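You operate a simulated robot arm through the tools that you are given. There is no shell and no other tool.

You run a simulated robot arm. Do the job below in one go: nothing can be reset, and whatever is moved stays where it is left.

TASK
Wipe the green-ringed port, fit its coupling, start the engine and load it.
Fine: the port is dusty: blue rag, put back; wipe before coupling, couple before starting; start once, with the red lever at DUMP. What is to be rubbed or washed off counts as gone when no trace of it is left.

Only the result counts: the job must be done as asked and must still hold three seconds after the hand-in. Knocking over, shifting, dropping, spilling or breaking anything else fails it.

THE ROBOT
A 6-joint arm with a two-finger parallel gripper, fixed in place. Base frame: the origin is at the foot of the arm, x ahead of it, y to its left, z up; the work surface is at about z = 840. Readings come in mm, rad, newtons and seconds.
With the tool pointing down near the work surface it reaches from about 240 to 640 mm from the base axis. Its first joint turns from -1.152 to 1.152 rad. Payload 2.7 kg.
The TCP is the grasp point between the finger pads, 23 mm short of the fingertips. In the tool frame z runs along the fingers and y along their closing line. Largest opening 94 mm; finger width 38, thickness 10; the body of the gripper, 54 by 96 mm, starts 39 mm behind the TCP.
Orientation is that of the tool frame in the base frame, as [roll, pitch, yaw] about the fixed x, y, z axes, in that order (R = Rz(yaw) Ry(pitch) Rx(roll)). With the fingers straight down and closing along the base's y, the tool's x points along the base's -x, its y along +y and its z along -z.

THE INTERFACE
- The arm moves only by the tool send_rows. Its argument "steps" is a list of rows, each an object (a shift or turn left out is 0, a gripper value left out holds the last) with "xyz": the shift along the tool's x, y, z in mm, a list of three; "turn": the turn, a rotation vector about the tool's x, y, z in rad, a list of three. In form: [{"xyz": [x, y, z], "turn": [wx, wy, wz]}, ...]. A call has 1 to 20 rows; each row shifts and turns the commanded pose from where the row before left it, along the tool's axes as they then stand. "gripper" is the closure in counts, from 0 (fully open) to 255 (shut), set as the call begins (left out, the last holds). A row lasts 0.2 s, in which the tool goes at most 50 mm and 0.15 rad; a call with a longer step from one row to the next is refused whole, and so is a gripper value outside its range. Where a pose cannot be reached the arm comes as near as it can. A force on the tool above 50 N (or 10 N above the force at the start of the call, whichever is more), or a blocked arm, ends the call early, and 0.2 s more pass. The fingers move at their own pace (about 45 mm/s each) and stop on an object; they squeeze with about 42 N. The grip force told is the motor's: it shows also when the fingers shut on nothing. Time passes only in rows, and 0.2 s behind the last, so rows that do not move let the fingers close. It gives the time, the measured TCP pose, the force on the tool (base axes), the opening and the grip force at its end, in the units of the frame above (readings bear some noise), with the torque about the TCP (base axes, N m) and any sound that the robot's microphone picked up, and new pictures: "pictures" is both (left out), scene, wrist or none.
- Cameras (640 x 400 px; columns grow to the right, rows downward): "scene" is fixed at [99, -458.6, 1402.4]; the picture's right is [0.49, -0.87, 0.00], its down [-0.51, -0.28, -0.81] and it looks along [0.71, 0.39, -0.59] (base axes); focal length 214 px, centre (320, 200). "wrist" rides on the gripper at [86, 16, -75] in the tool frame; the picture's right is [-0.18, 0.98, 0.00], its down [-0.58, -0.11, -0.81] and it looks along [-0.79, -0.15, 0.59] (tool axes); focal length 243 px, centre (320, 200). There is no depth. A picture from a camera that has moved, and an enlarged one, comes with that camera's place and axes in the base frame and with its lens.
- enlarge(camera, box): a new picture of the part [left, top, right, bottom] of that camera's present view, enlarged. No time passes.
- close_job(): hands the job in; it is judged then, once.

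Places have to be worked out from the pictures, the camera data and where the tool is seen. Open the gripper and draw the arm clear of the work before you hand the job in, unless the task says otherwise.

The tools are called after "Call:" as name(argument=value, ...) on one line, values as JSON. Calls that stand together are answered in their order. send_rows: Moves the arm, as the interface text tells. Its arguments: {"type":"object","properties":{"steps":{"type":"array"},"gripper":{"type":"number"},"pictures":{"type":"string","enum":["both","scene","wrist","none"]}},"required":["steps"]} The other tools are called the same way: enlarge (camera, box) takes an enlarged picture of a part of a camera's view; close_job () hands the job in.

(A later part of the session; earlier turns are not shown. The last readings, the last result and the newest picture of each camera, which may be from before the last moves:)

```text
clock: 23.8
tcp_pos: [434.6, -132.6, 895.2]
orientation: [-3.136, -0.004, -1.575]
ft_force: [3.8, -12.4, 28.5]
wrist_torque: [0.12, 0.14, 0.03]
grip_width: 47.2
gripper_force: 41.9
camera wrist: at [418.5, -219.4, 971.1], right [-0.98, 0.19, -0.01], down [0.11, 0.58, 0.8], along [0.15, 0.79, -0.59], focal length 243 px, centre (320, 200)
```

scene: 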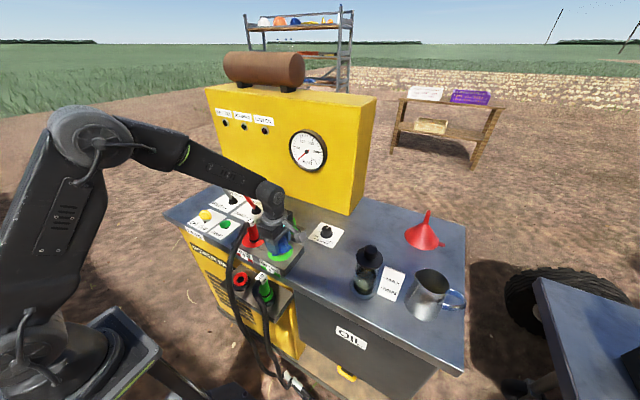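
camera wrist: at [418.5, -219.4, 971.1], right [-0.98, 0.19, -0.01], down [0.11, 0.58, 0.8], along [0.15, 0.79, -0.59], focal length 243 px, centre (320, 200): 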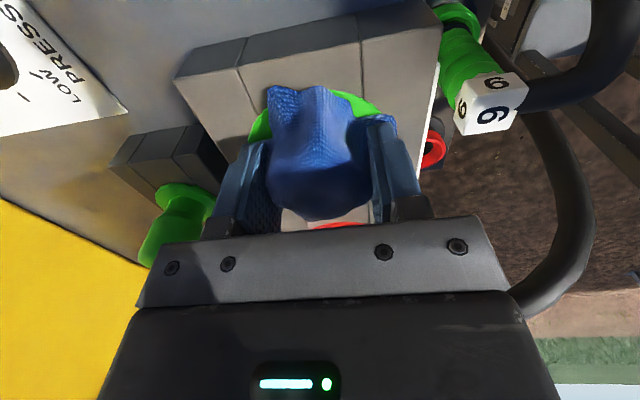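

Rubbing goes well with the rag steady in the grip. I continue with a wider raster over the ring face.

Call:
send_rows(steps=[{"xyz": [7, -8, 0]}, {"xyz": [7, -8, 0]}, {"xyz": [-10, 0, 0]}, {"xyz": [-10, 0, 0]}, {"xyz": [-10, 0, 0]}, {"xyz": [-10, 0, 0]}, {"xyz": [0, 8, 0]}, {"xyz": [10, 0, 0]}, {"xyz": [10, 0, 0]}, {"xyz": [10, 0, 0]}, {"xyz": [10, 0, 0]}, {"xyz": [0, 8, 0]}, {"xyz": [-10, 0, 0]}, {"xyz": [-10, 0, 0]}, {"xyz": [-10, 0, 0]}, {"xyz": [-10, 0, 0]}], pictures="none")

Call:
send_rows(steps=[{"xyz": [0, 8, 0]}, {"xyz": [10, 0, 0]}, {"xyz": [10, 0, 0]}, {"xyz": [10, 0, 0]}, {"xyz": [10, 0, 0]}, {"xyz": [0, 8, 0]}, {"xyz": [-10, 0, 0]}, {"xyz": [-10, 0, 0]}, {"xyz": [-10, 0, 0]}, {"xyz": [-10, 0, 0]}, {"xyz": [10, -8, 0]}, {"xyz": [10, -8, 0]}, {"xyz": [0, 0, 0]}], pictures="wrist")

```text
clock: 27.2
tcp_pos: [434.2, -107.6, 895.7]
orientation: [-3.139, -0.004, -1.573]
ft_force: [1.2, -10.4, 21.0]
wrist_torque: [-0.41, 0.17, 0.11]
grip_width: 47.2
gripper_force: 41.7
```

```text
clock: 30.0
tcp_pos: [434.3, -125.2, 894.5]
orientation: [-3.135, -0.001, -1.572]
ft_force: [-7.7, 16.1, 36.0]
wrist_torque: [0.37, 0.57, -0.16]
grip_width: 47.4
gripper_force: 41.7
camera wrist: at [417.3, -212.9, 969.9], right [-0.98, 0.19, 0.0], down [0.11, 0.58, 0.81], along [0.15, 0.79, -0.59], focal length 243 px, centre (320, 200)
```

wrist: 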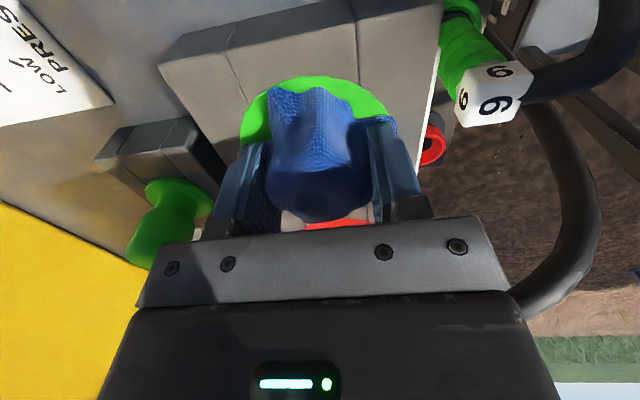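

I lift straight up about 110 mm to see what is left of the dust.

Call:
send_rows(steps=[{"xyz": [0, 0, -8]}, {"xyz": [0, 0, -14]}, {"xyz": [0, 0, -16]}, {"xyz": [0, 0, -16]}, {"xyz": [0, 0, -16]}, {"xyz": [0, 0, -16]}, {"xyz": [0, 0, -14]}, {"xyz": [0, 0, -10]}, {"xyz": [0, 0, 0]}])

Call:
enlarge(camera="wrist", box=[220, 0, 420, 125])

Call:
enlarge(camera="scene", box=[240, 220, 340, 290])

```text
clock: 32.0
tcp_pos: [434.7, -128.1, 1004.7]
orientation: [-3.141, -0.002, -1.574]
ft_force: [-0.2, -0.6, -1.7]
wrist_torque: [0.03, 0.0, -0.01]
grip_width: 47.0
gripper_force: 41.7
camera wrist: at [418.8, -214.3, 1079.3], right [-0.98, 0.19, 0.0], down [0.11, 0.58, 0.81], along [0.15, 0.79, -0.59], focal length 243 px, centre (320, 200)
```

scene: 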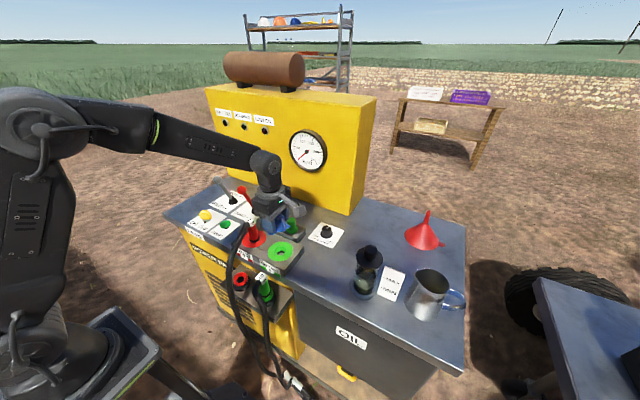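
wrist: 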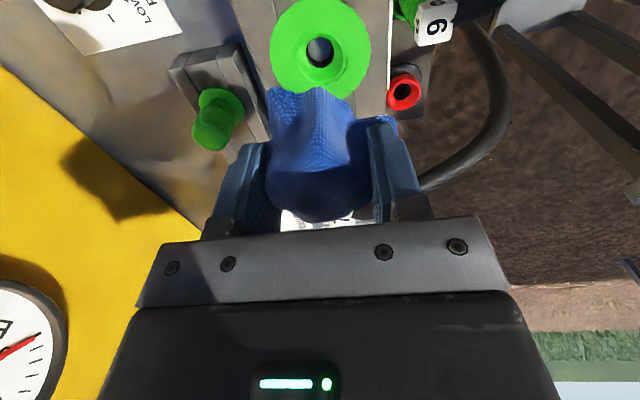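

```text
3.20 times, centred on (320, 62) of wrist
camera zoom: at [418.8, -214.3, 1079.3], right [-0.98, 0.19, 0.0], down [0.11, 0.58, 0.81], along [0.15, 0.79, -0.59], focal length 776 px, centre (320, 640)
```

zoom: 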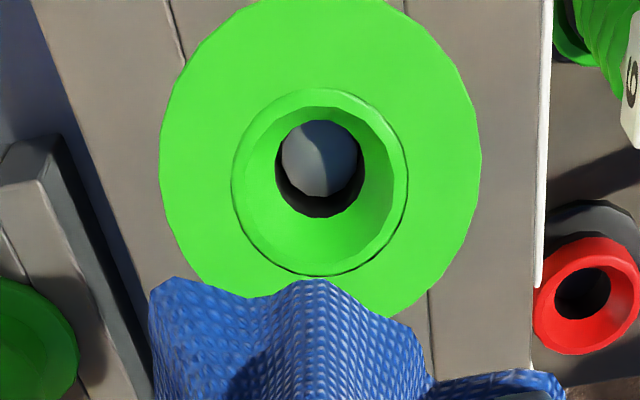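

```text
5.71 times, centred on (290, 255) of scene
camera zoom: at [99.0, -458.6, 1402.4], right [0.49, -0.87, 0.0], down [-0.51, -0.28, -0.81], along [0.71, 0.39, -0.59], focal length 1226 px, centre (491, -114)
```

zoom: 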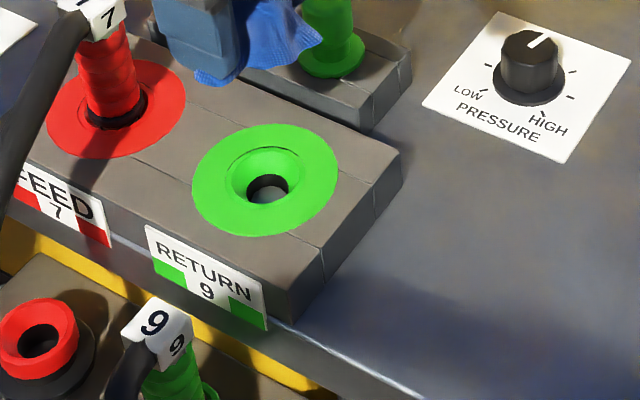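

The port is clean: ring, cone and bore show no dust from either camera. I carry the rag back over its old spot and lower it to the pose where I gripped it.

Call:
send_rows(steps=[{"xyz": [14, 0, 0]}, {"xyz": [18, 0, 0]}, {"xyz": [20, -0.5, 0]}, {"xyz": [20, -0.5, 0]}, {"xyz": [18, 0, 0]}, {"xyz": [12, 0, 8]}, {"xyz": [6, 0, 14]}, {"xyz": [0, 0, 18]}, {"xyz": [0, 0, 18]}, {"xyz": [0, 0, 18]}, {"xyz": [0, 0, 18]}, {"xyz": [0, 0, 14]}, {"xyz": [0, 0, 10]}, {"xyz": [0, 0, 0]}])

Call:
enlarge(camera="wrist", box=[200, 0, 460, 230])

```text
clock: 35.0
tcp_pos: [436.4, -236.2, 887.6]
orientation: [-3.141, -0.003, -1.572]
ft_force: [1.4, 0.2, -1.0]
wrist_torque: [0.0, 0.0, 0.04]
grip_width: 47.4
gripper_force: 41.8
camera wrist: at [419.3, -322.5, 962.0], right [-0.98, 0.19, 0.0], down [0.11, 0.58, 0.81], along [0.15, 0.79, -0.59], focal length 243 px, centre (320, 200)
```

scene: 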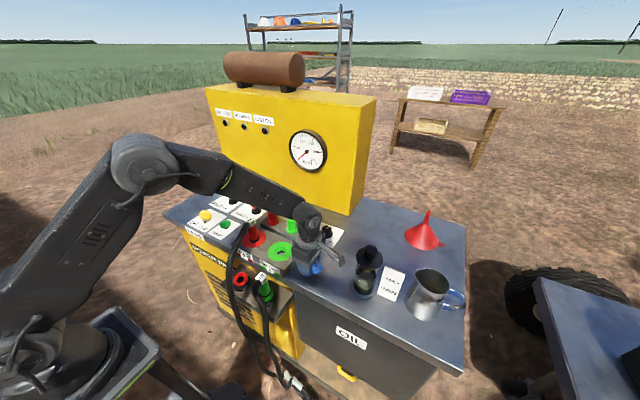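
wrist: 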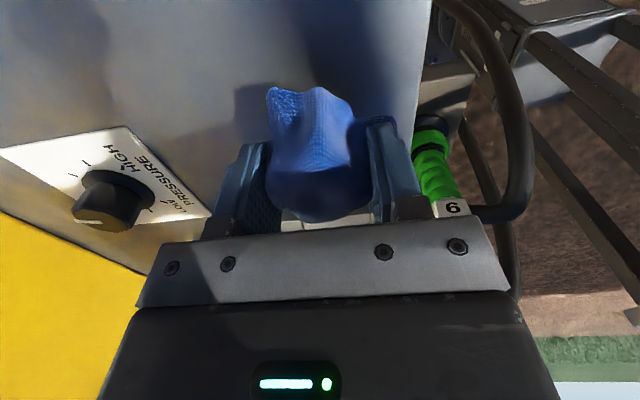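

```text
1.74 times, centred on (330, 115) of wrist
camera zoom: at [419.3, -322.5, 962.0], right [-0.98, 0.19, 0.0], down [0.11, 0.58, 0.81], along [0.15, 0.79, -0.59], focal length 422 px, centre (303, 348)
```

zoom: 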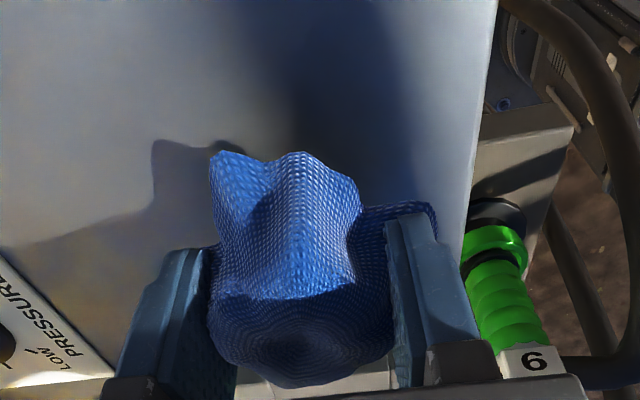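

The rag still sits in the fingers as before. I lower the last 21.5 mm to its original height and open.

Call:
send_rows(steps=[{"xyz": [0, 0, 8]}, {"xyz": [0, 0, 6]}, {"xyz": [0, 0, 4]}, {"xyz": [0, 0, 3]}, {"xyz": [0, 0, 0]}], pictures="wrist")

Call:
send_rows(gripper=0, steps=[{"xyz": [0, 0, 0]}, {"xyz": [0, 0, 0]}, {"xyz": [0, 0, 0]}, {"xyz": [0, 0, 0]}, {"xyz": [0, 0, 0]}], pictures="wrist")

```text
clock: 36.2
tcp_pos: [434.0, -235.8, 865.3]
orientation: [-3.14, -0.002, -1.572]
ft_force: [-0.4, -0.9, 0.0]
wrist_torque: [-0.04, 0.0, -0.02]
grip_width: 47.4
gripper_force: 41.9
camera wrist: at [418.1, -322.1, 940.4], right [-0.98, 0.19, 0.0], down [0.11, 0.58, 0.81], along [0.15, 0.79, -0.59], focal length 243 px, centre (320, 200)
```

wrist: 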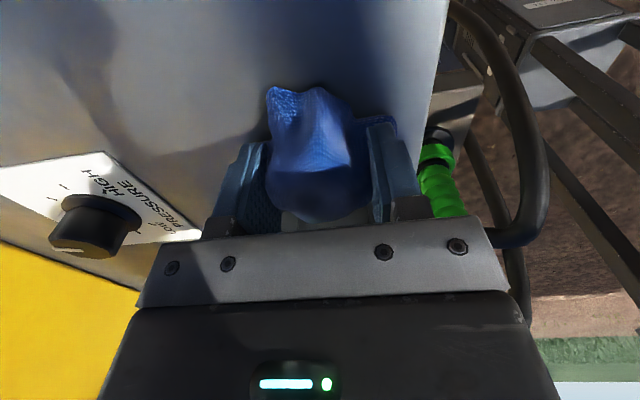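

```text
clock: 37.4
tcp_pos: [434.5, -234.7, 865.4]
orientation: [-3.138, -0.003, -1.571]
ft_force: [0.6, 0.3, 0.5]
wrist_torque: [0.01, 0.04, 0.0]
grip_width: 94.1
gripper_force: 0.1
camera wrist: at [418.2, -322.1, 940.6], right [-0.98, 0.19, 0.0], down [0.11, 0.58, 0.81], along [0.15, 0.79, -0.59], focal length 243 px, centre (320, 200)
```

wrist: 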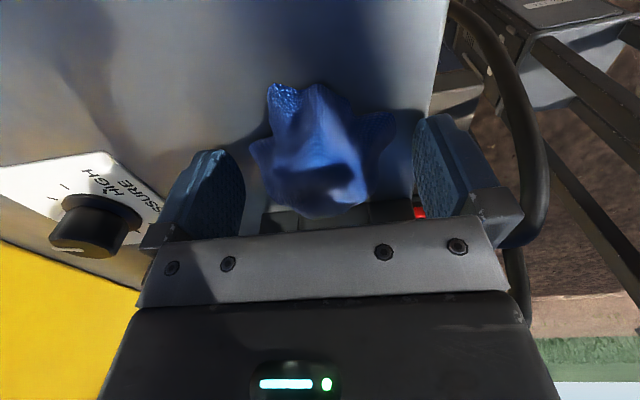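

The rag is back in place and released. I rise straight up and check the port and rag again from here.

Call:
send_rows(steps=[{"xyz": [0, 0, -10]}, {"xyz": [0, 0, -25]}, {"xyz": [0, 0, -30]}, {"xyz": [0, 0, -30]}, {"xyz": [0, 0, -25]}, {"xyz": [0, 0, 0]}])

Call:
enlarge(camera="wrist", box=[270, 120, 410, 230])

Call:
enlarge(camera="scene", box=[240, 220, 340, 290])

```text
clock: 38.8
tcp_pos: [431.3, -235.4, 988.9]
orientation: [-3.14, -0.002, -1.573]
ft_force: [0.1, 1.1, 0.0]
wrist_torque: [-0.01, 0.0, 0.03]
grip_width: 94.0
gripper_force: 0.0
camera wrist: at [414.9, -322.7, 1063.0], right [-0.98, 0.19, 0.0], down [0.11, 0.58, 0.81], along [0.15, 0.79, -0.59], focal length 243 px, centre (320, 200)
```

scene: 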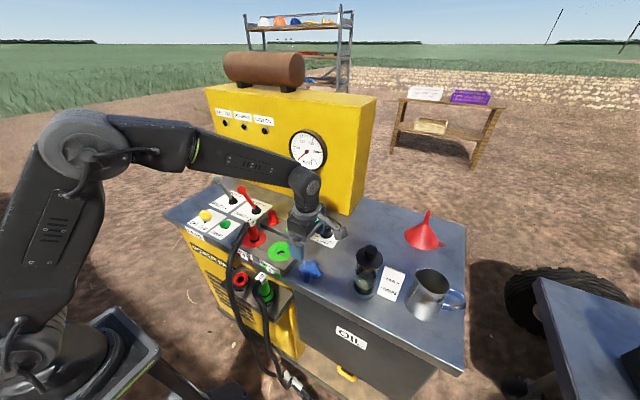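
wrist: 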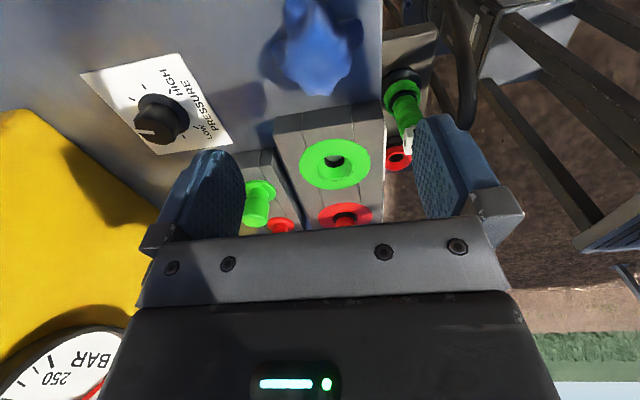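

```text
3.64 times, centred on (340, 175) of wrist
camera zoom: at [414.9, -322.7, 1063.0], right [-0.98, 0.19, 0.0], down [0.11, 0.58, 0.81], along [0.15, 0.79, -0.59], focal length 882 px, centre (247, 291)
```

zoom: 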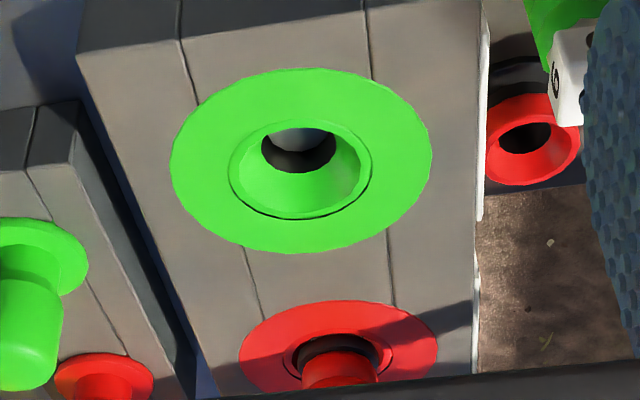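

```text
5.71 times, centred on (290, 255) of scene
camera zoom: at [99.0, -458.5, 1402.4], right [0.49, -0.87, 0.0], down [-0.51, -0.28, -0.81], along [0.71, 0.39, -0.59], focal length 1226 px, centre (491, -114)
```

zoom: 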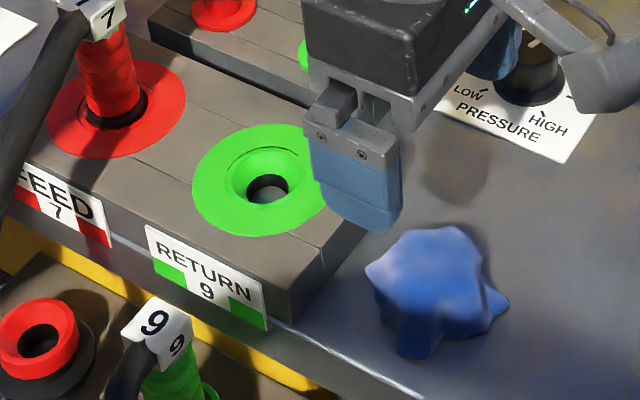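

The port is spotless and the rag looks as it did at the start. Now I turn the gripper back so it closes along y, and go above coupling 9 for a close look.

Call:
send_rows(steps=[{"turn": [0, 0, 0.1428]}, {"turn": [0, 0, 0.1428]}, {"turn": [0, 0, 0.1428]}, {"turn": [0, 0, 0.1428]}, {"turn": [0, 0, 0.1428]}, {"turn": [0, 0, 0.1428]}, {"turn": [0, 0, 0.1428]}, {"turn": [0, 0, 0.1428]}, {"turn": [0, 0, 0.1428]}, {"turn": [0, 0, 0.1428]}, {"turn": [0, 0, 0.1428]}, {"xyz": [18, 22, 5]}, {"xyz": [18, 22, 5]}, {"xyz": [18, 22, 5]}, {"xyz": [18, 22, 5]}, {"xyz": [19, 21.6, 5]}, {"xyz": [0, 0, 0]}, {"xyz": [0, 0, 0]}])

Call:
enlarge(camera="wrist", box=[220, 0, 420, 125])

Call:
enlarge(camera="scene", box=[200, 230, 320, 320])

```text
clock: 42.6
tcp_pos: [341.3, -125.7, 960.4]
orientation: [-3.141, 0.001, 3.14]
ft_force: [0.8, 0.2, 0.7]
wrist_torque: [0.0, -0.03, -0.04]
grip_width: 94.0
gripper_force: 0.0
camera wrist: at [255.3, -109.0, 1034.1], right [0.19, 0.98, 0.0], down [0.58, -0.11, 0.81], along [0.79, -0.15, -0.59], focal length 243 px, centre (320, 200)
```

scene: 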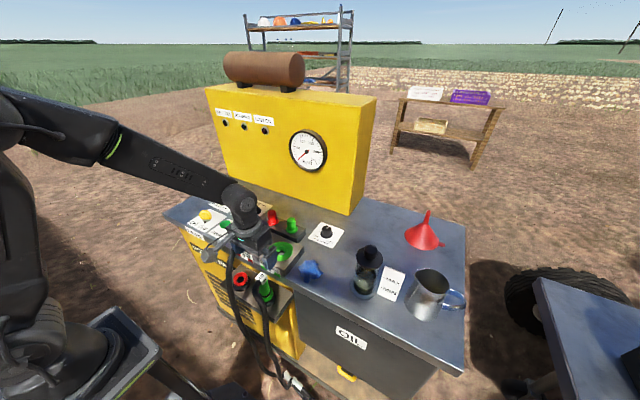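
wrist: 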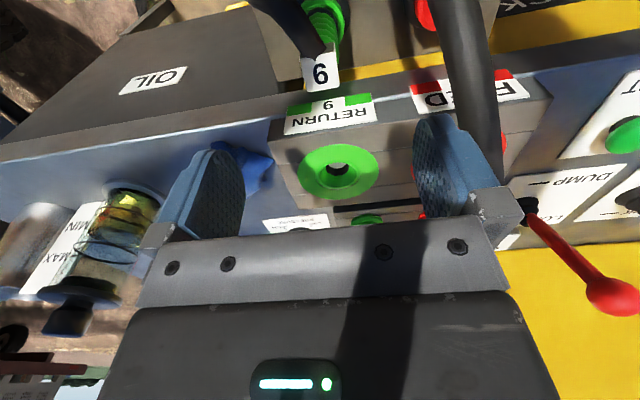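

```text
3.20 times, centred on (320, 62) of wrist
camera zoom: at [255.3, -109.0, 1034.1], right [0.19, 0.98, 0.0], down [0.58, -0.11, 0.81], along [0.79, -0.15, -0.59], focal length 776 px, centre (320, 640)
```

zoom: 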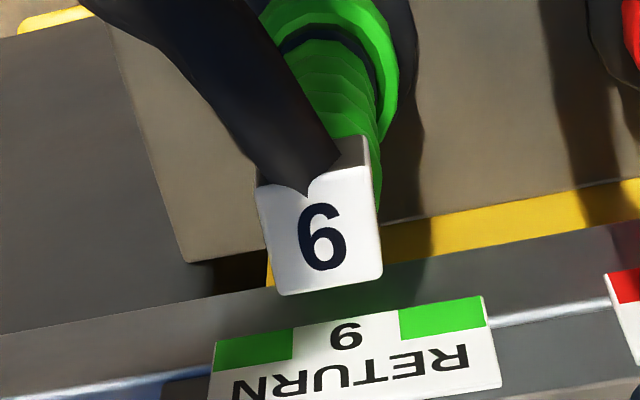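

```text
4.44 times, centred on (260, 275) of scene
camera zoom: at [99.0, -458.5, 1402.4], right [0.49, -0.87, 0.0], down [-0.51, -0.28, -0.81], along [0.71, 0.39, -0.59], focal length 953 px, centre (587, -133)
```

zoom: 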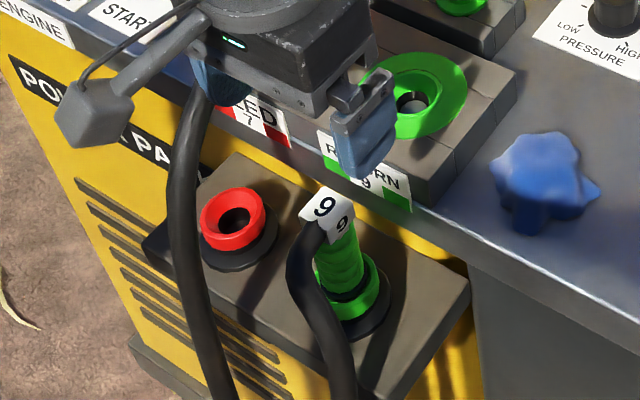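

Coupling 9 stands upright at about (343, -125) with the tag's top at z≈853, the hose leaving towards -x. I narrow the opening to ~62 mm to stay clear of hose 7, and descend around it to z≈850 first.

Call:
send_rows(gripper=85, steps=[{"xyz": [0, 0, 0]}, {"xyz": [1, -1, 20]}, {"xyz": [0, 0, 22]}, {"xyz": [0, 0, 22]}, {"xyz": [0, 0, 20]}, {"xyz": [0, 0, 16]}, {"xyz": [0, 0, 0]}, {"xyz": [0, 0, 0]}])

Call:
enlarge(camera="wrist", box=[200, 40, 440, 240])

Call:
enlarge(camera="scene", box=[200, 220, 320, 320])

```text
clock: 44.4
tcp_pos: [344.0, -123.2, 860.3]
orientation: [-3.14, 0.001, 3.14]
ft_force: [-0.5, 0.0, -0.3]
wrist_torque: [-0.02, 0.07, 0.02]
grip_width: 62.6
gripper_force: 0.0
camera wrist: at [256.3, -108.7, 935.6], right [0.19, 0.98, 0.0], down [0.58, -0.11, 0.81], along [0.79, -0.15, -0.59], focal length 243 px, centre (320, 200)
```

scene: 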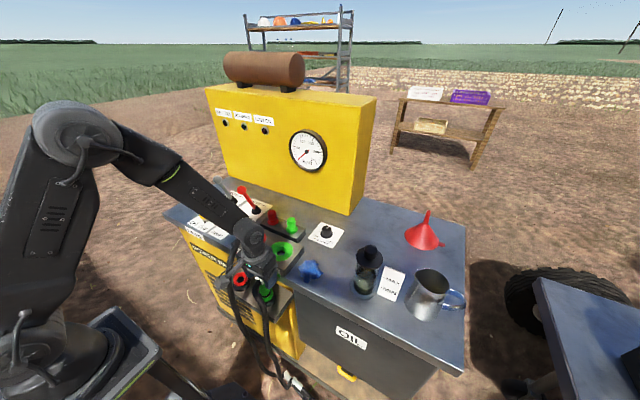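
wrist: 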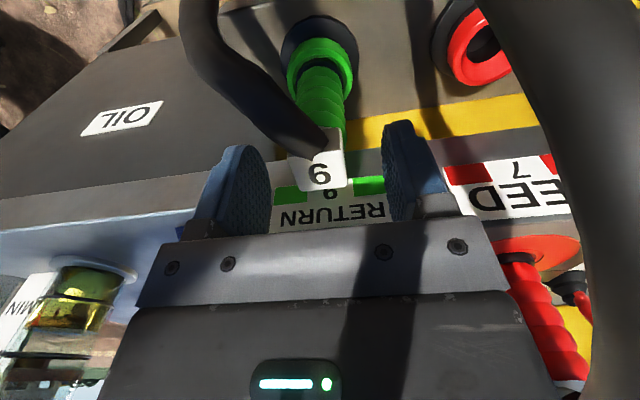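

```text
2.00 times, centred on (320, 140) of wrist
camera zoom: at [256.3, -108.7, 935.6], right [0.19, 0.98, 0.0], down [0.58, -0.11, 0.81], along [0.79, -0.15, -0.59], focal length 485 px, centre (320, 320)
```

zoom: 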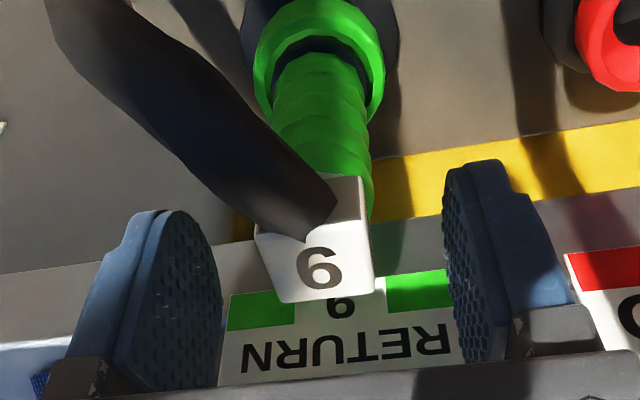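

```text
4.00 times, centred on (260, 270) of scene
camera zoom: at [99.0, -458.6, 1402.4], right [0.49, -0.87, 0.0], down [-0.51, -0.28, -0.81], along [0.71, 0.39, -0.59], focal length 858 px, centre (560, -80)
```

zoom: 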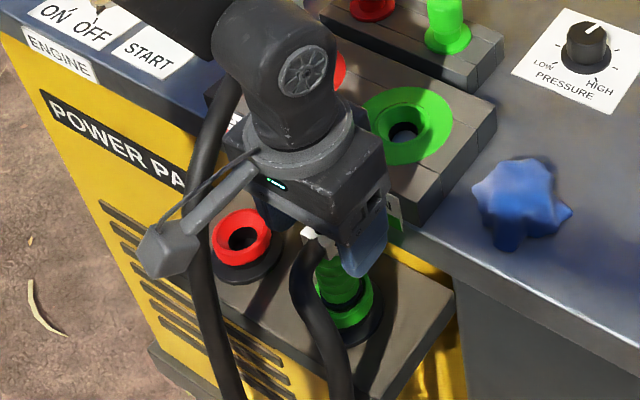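

The tag sits midway between the fingers (y≈-125) and hose 7 is clear of the camera and the palm. I go down another 36 mm so the fingers straddle the body under the tag, with the palm ~9 mm above the tag.

Call:
send_rows(steps=[{"xyz": [1, 0, 10]}, {"xyz": [0, 0, 10]}, {"xyz": [0, 0, 10]}, {"xyz": [0, 0, 6]}, {"xyz": [0, 0, 0]}, {"xyz": [0, 0, 0]}])

Call:
enlarge(camera="wrist", box=[200, 40, 440, 240])

Call:
enlarge(camera="scene", box=[200, 220, 320, 320])

```text
clock: 45.8
tcp_pos: [342.5, -125.4, 825.9]
orientation: [-3.14, 0.003, 3.138]
ft_force: [-2.5, -0.4, 7.6]
wrist_torque: [0.11, -0.44, 0.04]
grip_width: 62.8
gripper_force: 0.1
camera wrist: at [255.1, -109.2, 900.1], right [0.19, 0.98, 0.0], down [0.58, -0.11, 0.81], along [0.79, -0.15, -0.59], focal length 243 px, centre (320, 200)
```

scene: 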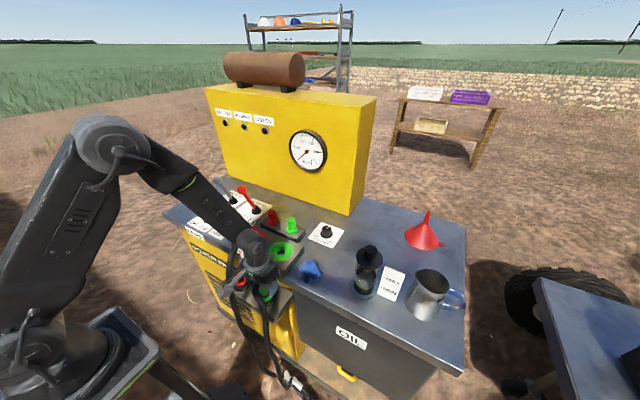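
wrist: 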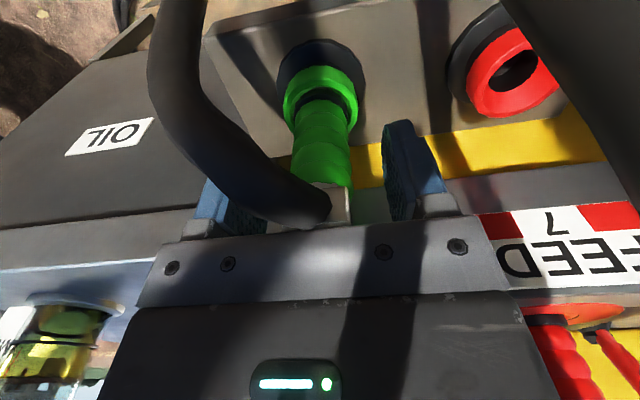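

```text
2.00 times, centred on (320, 140) of wrist
camera zoom: at [255.1, -109.2, 900.1], right [0.19, 0.98, 0.0], down [0.58, -0.11, 0.81], along [0.79, -0.15, -0.59], focal length 485 px, centre (320, 320)
```

zoom: 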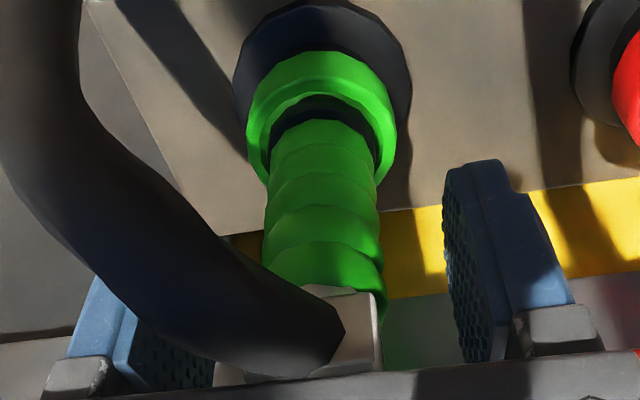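

```text
4.00 times, centred on (260, 270) of scene
camera zoom: at [98.8, -458.5, 1402.4], right [0.49, -0.87, 0.0], down [-0.51, -0.28, -0.81], along [0.71, 0.39, -0.59], focal length 858 px, centre (560, -80)
```

zoom: 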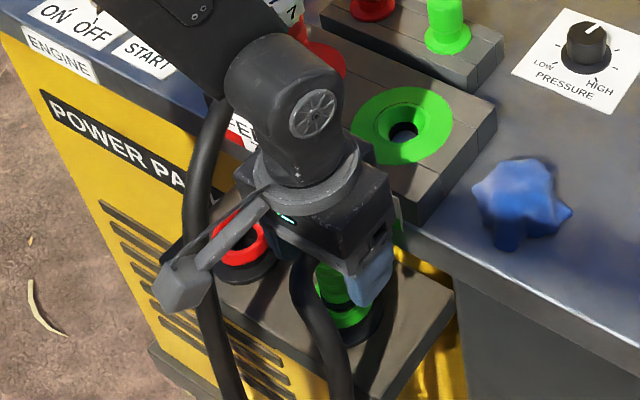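

A 7.6 N upward push with a torque from the +x side shows the palm's front edge touching the port block's front edge (block top ≈866). I back up 7 mm and 2 mm away from the block, which still leaves ~22 mm of pad on the green body.

Call:
send_rows(steps=[{"xyz": [0, 0, -4]}, {"xyz": [2, 0, -3]}, {"xyz": [0, 0, 0]}, {"xyz": [0, 0, 0]}], pictures="wrist")

```text
clock: 46.8
tcp_pos: [340.8, -124.9, 832.5]
orientation: [-3.14, 0.0, 3.14]
ft_force: [-0.3, -0.6, -0.6]
wrist_torque: [0.03, -0.02, -0.01]
grip_width: 62.9
gripper_force: 0.1
camera wrist: at [253.2, -109.5, 906.8], right [0.19, 0.98, 0.0], down [0.58, -0.11, 0.81], along [0.79, -0.15, -0.59], focal length 243 px, centre (320, 200)
```

wrist: 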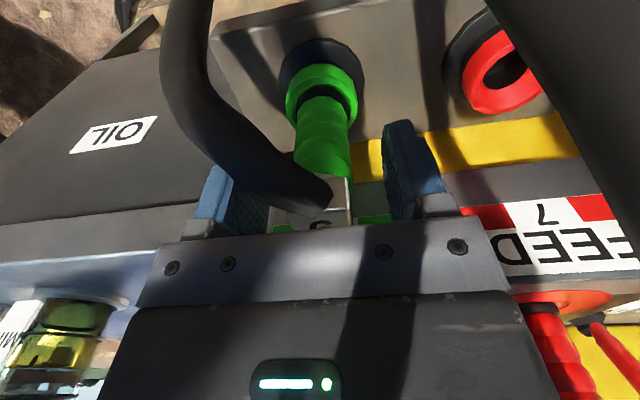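

No contact now. Hose 9 runs close to the -x edge of the -y finger, so I shift 4 mm towards +x before closing, then close gently and watch the forces.

Call:
send_rows(steps=[{"xyz": [-4, 0, 0]}, {"xyz": [0, 0, 0]}], pictures="none")

Call:
send_rows(gripper=255, steps=[{"xyz": [0, 0, 0]}, {"xyz": [0, 0, 0]}, {"xyz": [0, 0, 0]}, {"xyz": [0, 0, 0]}])

```text
clock: 47.4
tcp_pos: [343.8, -126.2, 830.9]
orientation: [-3.14, 0.001, 3.139]
ft_force: [0.1, -0.9, -0.3]
wrist_torque: [-0.02, -0.03, -0.01]
grip_width: 62.7
gripper_force: 0.0
```

```text
clock: 48.4
tcp_pos: [343.6, -125.6, 831.4]
orientation: [-3.141, 0.002, 3.139]
ft_force: [0.6, 0.4, 0.7]
wrist_torque: [0.15, 0.01, -0.01]
grip_width: 31.2
gripper_force: 42.0
camera wrist: at [257.2, -109.5, 906.0], right [0.19, 0.98, 0.0], down [0.58, -0.11, 0.81], along [0.79, -0.15, -0.59], focal length 243 px, centre (320, 200)
```

scene: 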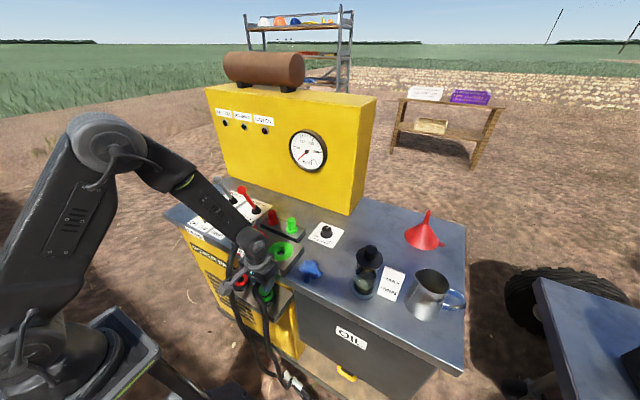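
wrist: 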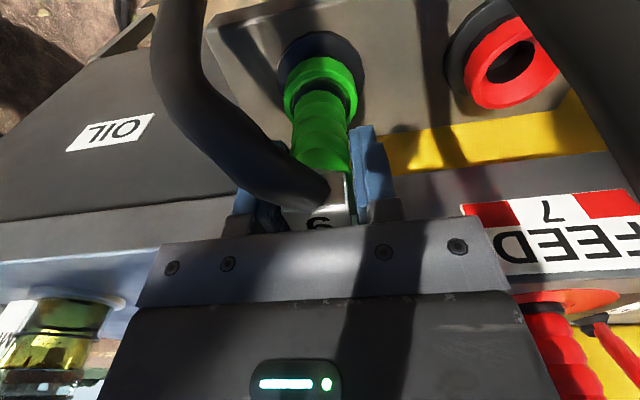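

Firm hold on the 31 mm body with no side load. I pull it straight up slowly and watch the force.

Call:
send_rows(steps=[{"xyz": [0, 0, -2]}, {"xyz": [0, 0, -3]}, {"xyz": [0, 0, -4]}, {"xyz": [0, 0, -4]}, {"xyz": [0, 0, 0]}])

```text
clock: 49.6
tcp_pos: [344.0, -126.7, 844.7]
orientation: [-3.139, 0.0, 3.14]
ft_force: [0.1, -0.2, -2.9]
wrist_torque: [0.03, 0.01, 0.0]
grip_width: 31.2
gripper_force: 41.4
camera wrist: at [257.2, -109.8, 919.0], right [0.19, 0.98, 0.0], down [0.58, -0.11, 0.81], along [0.79, -0.15, -0.59], focal length 243 px, centre (320, 200)
```

scene: 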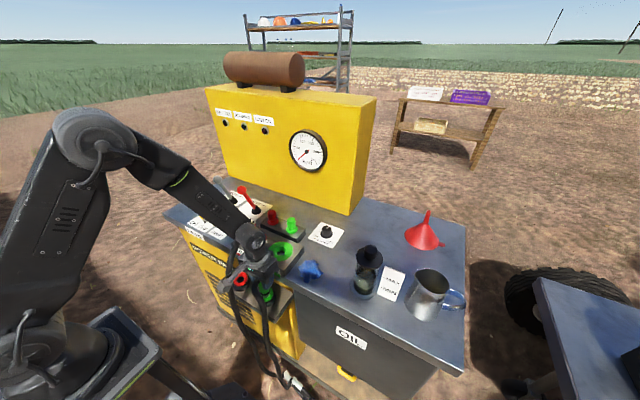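
wrist: 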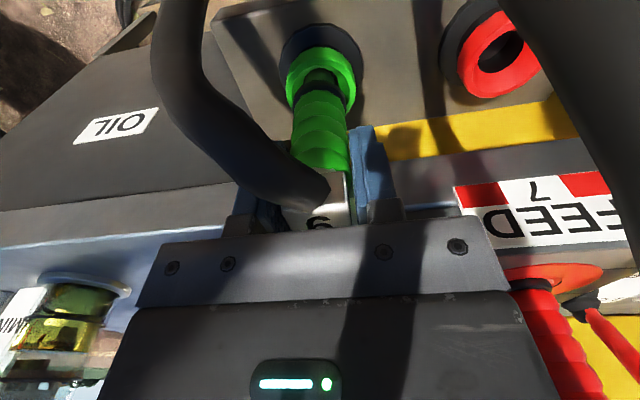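

It slides out freely, about 3 N of weight. I keep raising it and look for the lower end of its spigot.

Call:
send_rows(steps=[{"xyz": [0, 0, -8]}, {"xyz": [0, 0, -10]}, {"xyz": [0, 0, -10]}, {"xyz": [0, 0, -10]}, {"xyz": [0, 0, -10]}, {"xyz": [0, 0, -8]}, {"xyz": [0, 0, 0]}])

Call:
enlarge(camera="scene", box=[200, 200, 320, 320])

Call:
enlarge(camera="wrist", box=[200, 0, 440, 240])

```text
clock: 51.2
tcp_pos: [344.8, -126.2, 901.4]
orientation: [-3.141, 0.001, 3.139]
ft_force: [0.4, -0.2, -2.6]
wrist_torque: [0.03, 0.0, 0.01]
grip_width: 31.0
gripper_force: 42.3
camera wrist: at [258.7, -110.5, 975.2], right [0.19, 0.98, 0.0], down [0.58, -0.11, 0.81], along [0.79, -0.15, -0.59], focal length 243 px, centre (320, 200)
```

scene: 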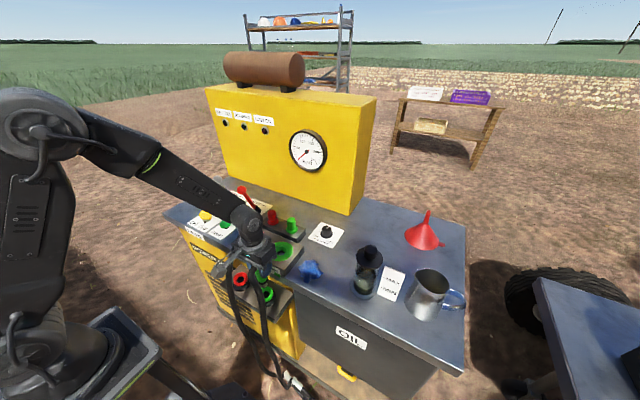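
wrist: 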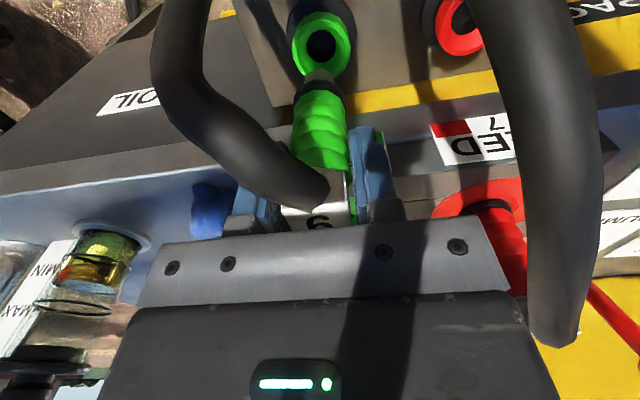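

```text
3.33 times, centred on (260, 260) of scene
camera zoom: at [99.0, -458.6, 1402.4], right [0.49, -0.87, 0.0], down [-0.51, -0.28, -0.81], along [0.71, 0.39, -0.59], focal length 715 px, centre (520, 0)
```

zoom: 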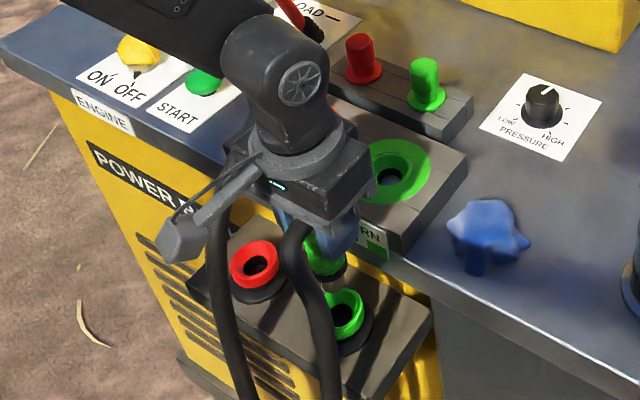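

```text
1.67 times, centred on (320, 120) of wrist
camera zoom: at [258.7, -110.5, 975.2], right [0.19, 0.98, 0.0], down [0.58, -0.11, 0.81], along [0.79, -0.15, -0.59], focal length 404 px, centre (320, 333)
```

zoom: 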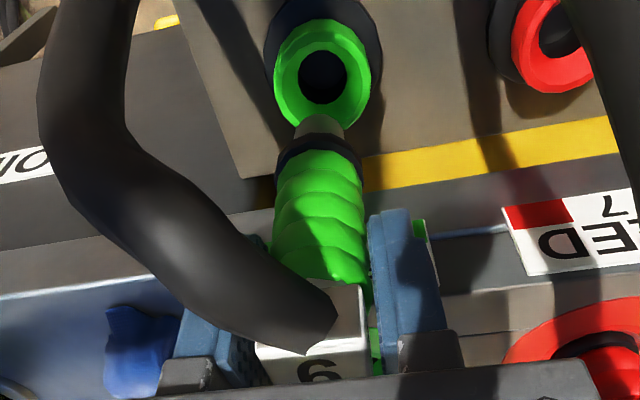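

The coupling is out of its park socket: green body, black collar, and a short metal spigot whose tip is about 107 mm below the TCP. I raise it to z≈998 so the spigot clears the port, before moving over.

Call:
send_rows(steps=[{"xyz": [0, 0, -12]}, {"xyz": [0, 0, -16]}, {"xyz": [0, 0, -16]}, {"xyz": [0, 0, -16]}, {"xyz": [0, 0, -16]}, {"xyz": [0, 0, -14]}, {"xyz": [0, 0, -8]}, {"xyz": [0, 0, 0]}])

Call:
enlarge(camera="scene", box=[200, 180, 340, 300])

Call:
enlarge(camera="wrist", box=[200, 0, 440, 240])

```text
clock: 53.0
tcp_pos: [343.6, -125.4, 998.3]
orientation: [-3.139, 0.002, 3.14]
ft_force: [0.3, -0.7, -2.8]
wrist_torque: [0.0, -0.02, 0.0]
grip_width: 31.1
gripper_force: 42.3
camera wrist: at [257.0, -109.9, 1073.0], right [0.19, 0.98, 0.0], down [0.58, -0.11, 0.81], along [0.79, -0.15, -0.59], focal length 243 px, centre (320, 200)
```

scene: 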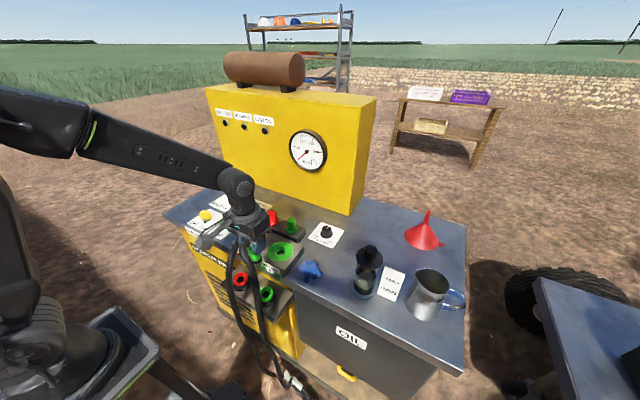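
wrist: 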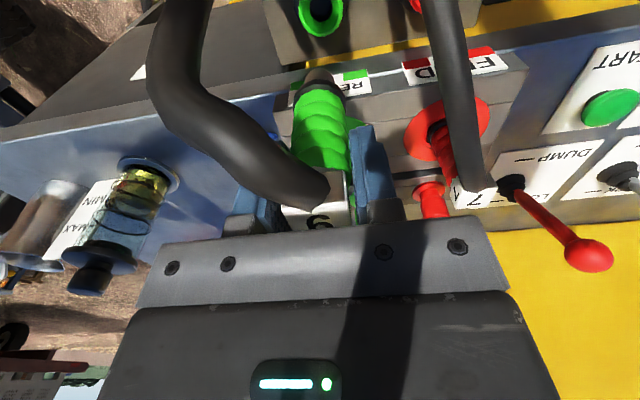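

```text
3.33 times, centred on (270, 240) of scene
camera zoom: at [99.0, -458.6, 1402.4], right [0.49, -0.87, 0.0], down [-0.51, -0.28, -0.81], along [0.71, 0.39, -0.59], focal length 715 px, centre (487, 67)
```

zoom: 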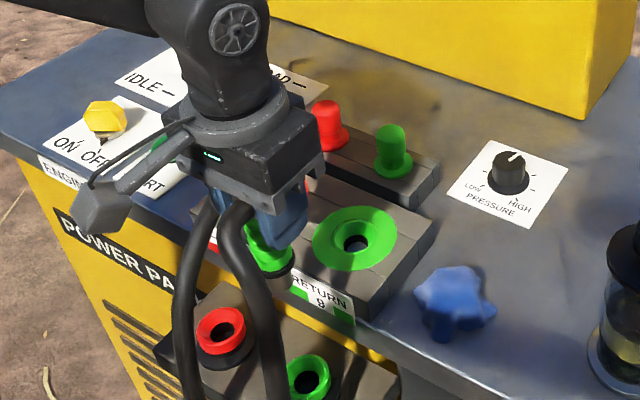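

```text
1.67 times, centred on (320, 120) of wrist
camera zoom: at [257.0, -109.9, 1073.0], right [0.19, 0.98, 0.0], down [0.58, -0.11, 0.81], along [0.79, -0.15, -0.59], focal length 404 px, centre (320, 333)
```

zoom: 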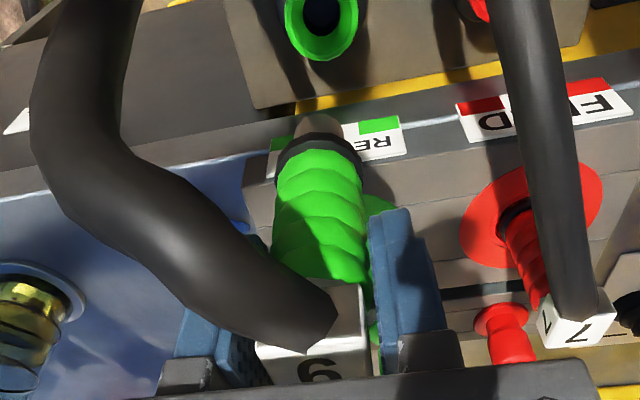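

The coupling hangs straight in the grip. I carry it over the port: port centre ≈(435, -125.4), with the coupling's axis about 2 mm behind the TCP in x, so I aim the TCP at x≈437.

Call:
send_rows(steps=[{"xyz": [-10, 0.5, 0]}, {"xyz": [-15, 0, 0]}, {"xyz": [-17, 0, 0]}, {"xyz": [-17, 0, 0]}, {"xyz": [-17, 0, 0]}, {"xyz": [-11, 0, 0]}, {"xyz": [-6, 0, 0]}, {"xyz": [0, 0, 0]}, {"xyz": [0, 0, 0]}])

Call:
enlarge(camera="scene", box=[230, 180, 350, 280])

Call:
enlarge(camera="wrist", box=[200, 0, 440, 240])

```text
clock: 55.0
tcp_pos: [435.5, -126.5, 999.6]
orientation: [-3.142, -0.002, 3.14]
ft_force: [-0.2, -0.6, -2.6]
wrist_torque: [0.03, 0.01, 0.0]
grip_width: 31.2
gripper_force: 42.0
camera wrist: at [348.7, -109.7, 1073.5], right [0.19, 0.98, 0.0], down [0.58, -0.11, 0.81], along [0.79, -0.15, -0.59], focal length 243 px, centre (320, 200)
```

scene: 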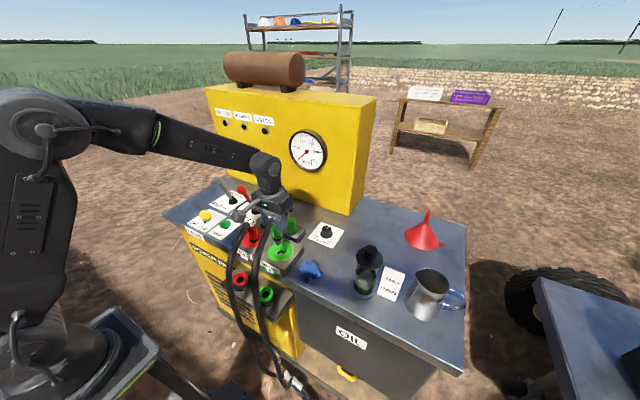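
wrist: 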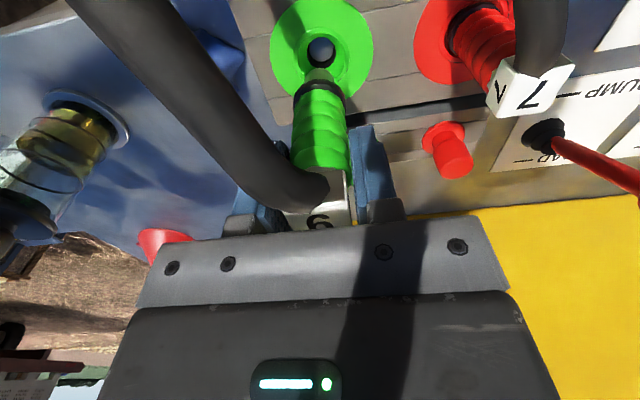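

```text
4.00 times, centred on (290, 230) of scene
camera zoom: at [99.0, -458.6, 1402.4], right [0.49, -0.87, 0.0], down [-0.51, -0.28, -0.81], along [0.71, 0.39, -0.59], focal length 858 px, centre (440, 80)
```

zoom: 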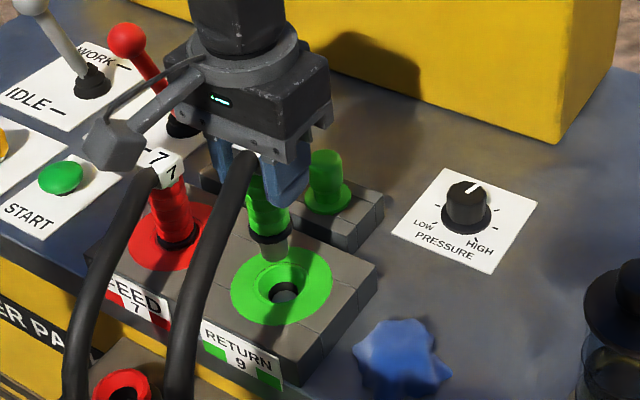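

```text
1.67 times, centred on (320, 120) of wrist
camera zoom: at [348.7, -109.7, 1073.5], right [0.19, 0.98, 0.0], down [0.58, -0.11, 0.81], along [0.79, -0.15, -0.59], focal length 404 px, centre (320, 333)
```

zoom: 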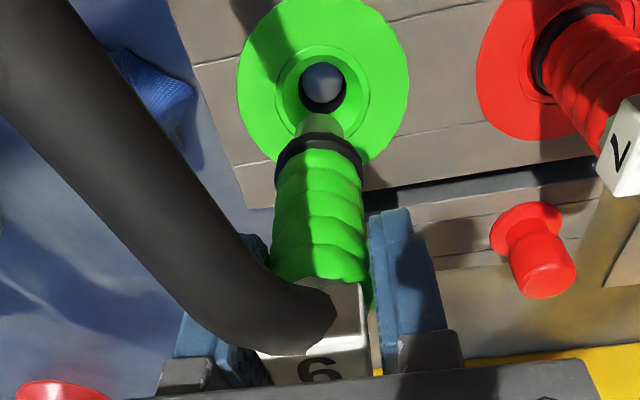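

The spigot hangs just above the port. I enlarge both views strongly to measure the remaining offset between the spigot's axis and the port.

Call:
enlarge(camera="scene", box=[260, 215, 316, 265])

Call:
enlarge(camera="wrist", box=[260, 0, 380, 110])

```text
8.00 times, centred on (288, 240) of scene
camera zoom: at [99.0, -458.6, 1402.4], right [0.49, -0.87, 0.0], down [-0.51, -0.28, -0.81], along [0.71, 0.39, -0.59], focal length 1716 px, centre (576, -120)
```

zoom: 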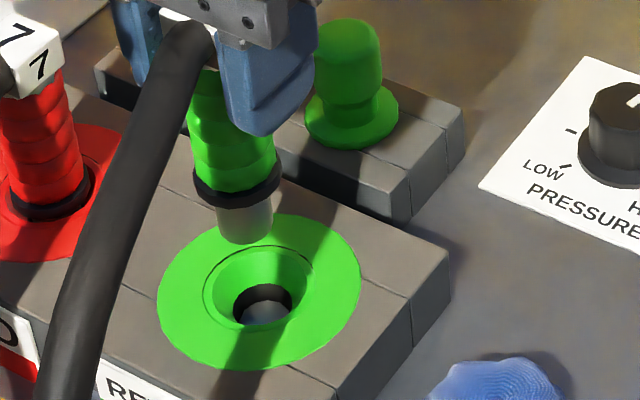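

```text
3.64 times, centred on (320, 55) of wrist
camera zoom: at [348.7, -109.7, 1073.5], right [0.19, 0.98, 0.0], down [0.58, -0.11, 0.81], along [0.79, -0.15, -0.59], focal length 882 px, centre (320, 727)
```

zoom: 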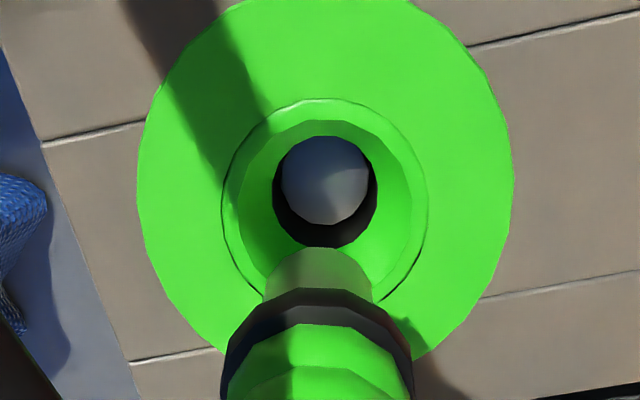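

Relative to the spigot axis, the port lies about 2 mm to the right in the scene view and 1.4 mm to the right in the wrist view, which means roughly +4 mm in x and +0.5 mm in y. I shift by that and lower 15 mm to re-measure closer.

Call:
send_rows(steps=[{"xyz": [-2, 0.5, 4]}, {"xyz": [-2, 0, 5]}, {"xyz": [0, 0, 4]}, {"xyz": [0, 0, 2]}, {"xyz": [0, 0, 0]}, {"xyz": [0, 0, 0]}])

Call:
enlarge(camera="scene", box=[260, 215, 316, 265])

Call:
enlarge(camera="wrist", box=[260, 0, 380, 110])

```text
clock: 56.4
tcp_pos: [441.1, -124.6, 984.4]
orientation: [-3.138, -0.001, 3.141]
ft_force: [-0.3, -0.7, -2.5]
wrist_torque: [0.02, -0.01, 0.01]
grip_width: 31.1
gripper_force: 41.7
camera wrist: at [353.5, -108.6, 1057.7], right [0.19, 0.98, 0.0], down [0.58, -0.11, 0.81], along [0.79, -0.15, -0.59], focal length 243 px, centre (320, 200)
```

scene: 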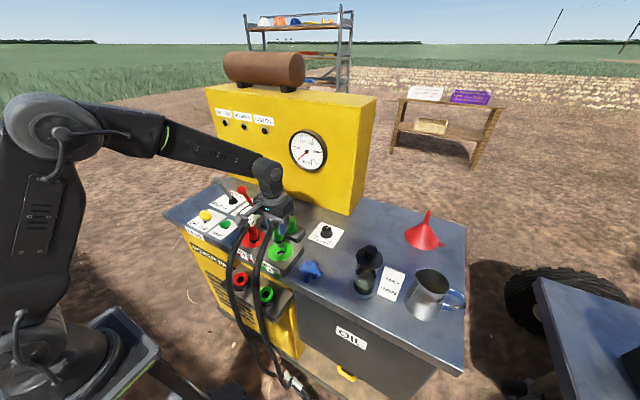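
wrist: 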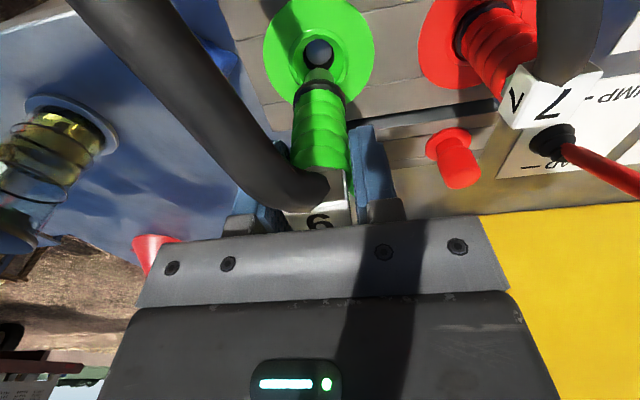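

```text
8.00 times, centred on (288, 240) of scene
camera zoom: at [99.0, -458.6, 1402.4], right [0.49, -0.87, 0.0], down [-0.51, -0.28, -0.81], along [0.71, 0.39, -0.59], focal length 1716 px, centre (576, -120)
```

zoom: 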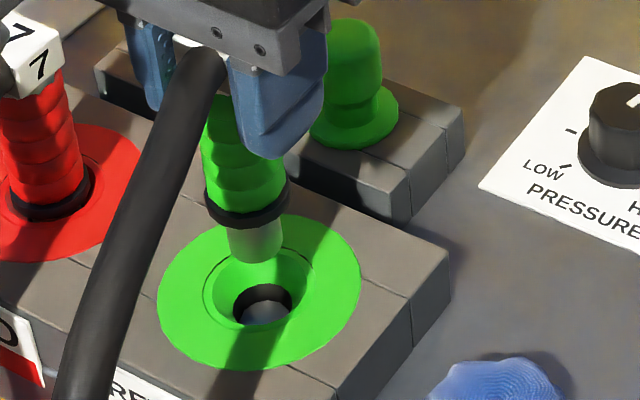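

```text
3.64 times, centred on (320, 55) of wrist
camera zoom: at [353.5, -108.6, 1057.7], right [0.19, 0.98, 0.0], down [0.58, -0.11, 0.81], along [0.79, -0.15, -0.59], focal length 882 px, centre (320, 727)
```

zoom: 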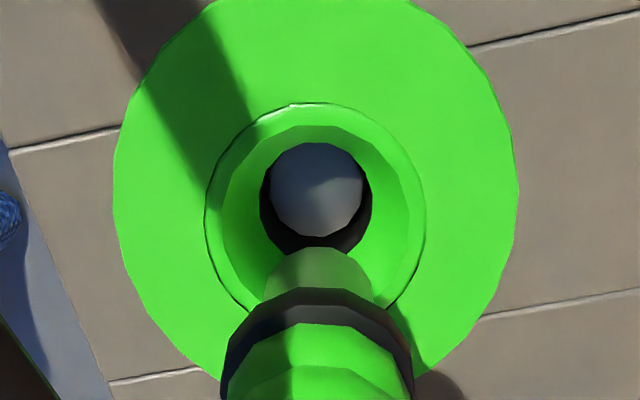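

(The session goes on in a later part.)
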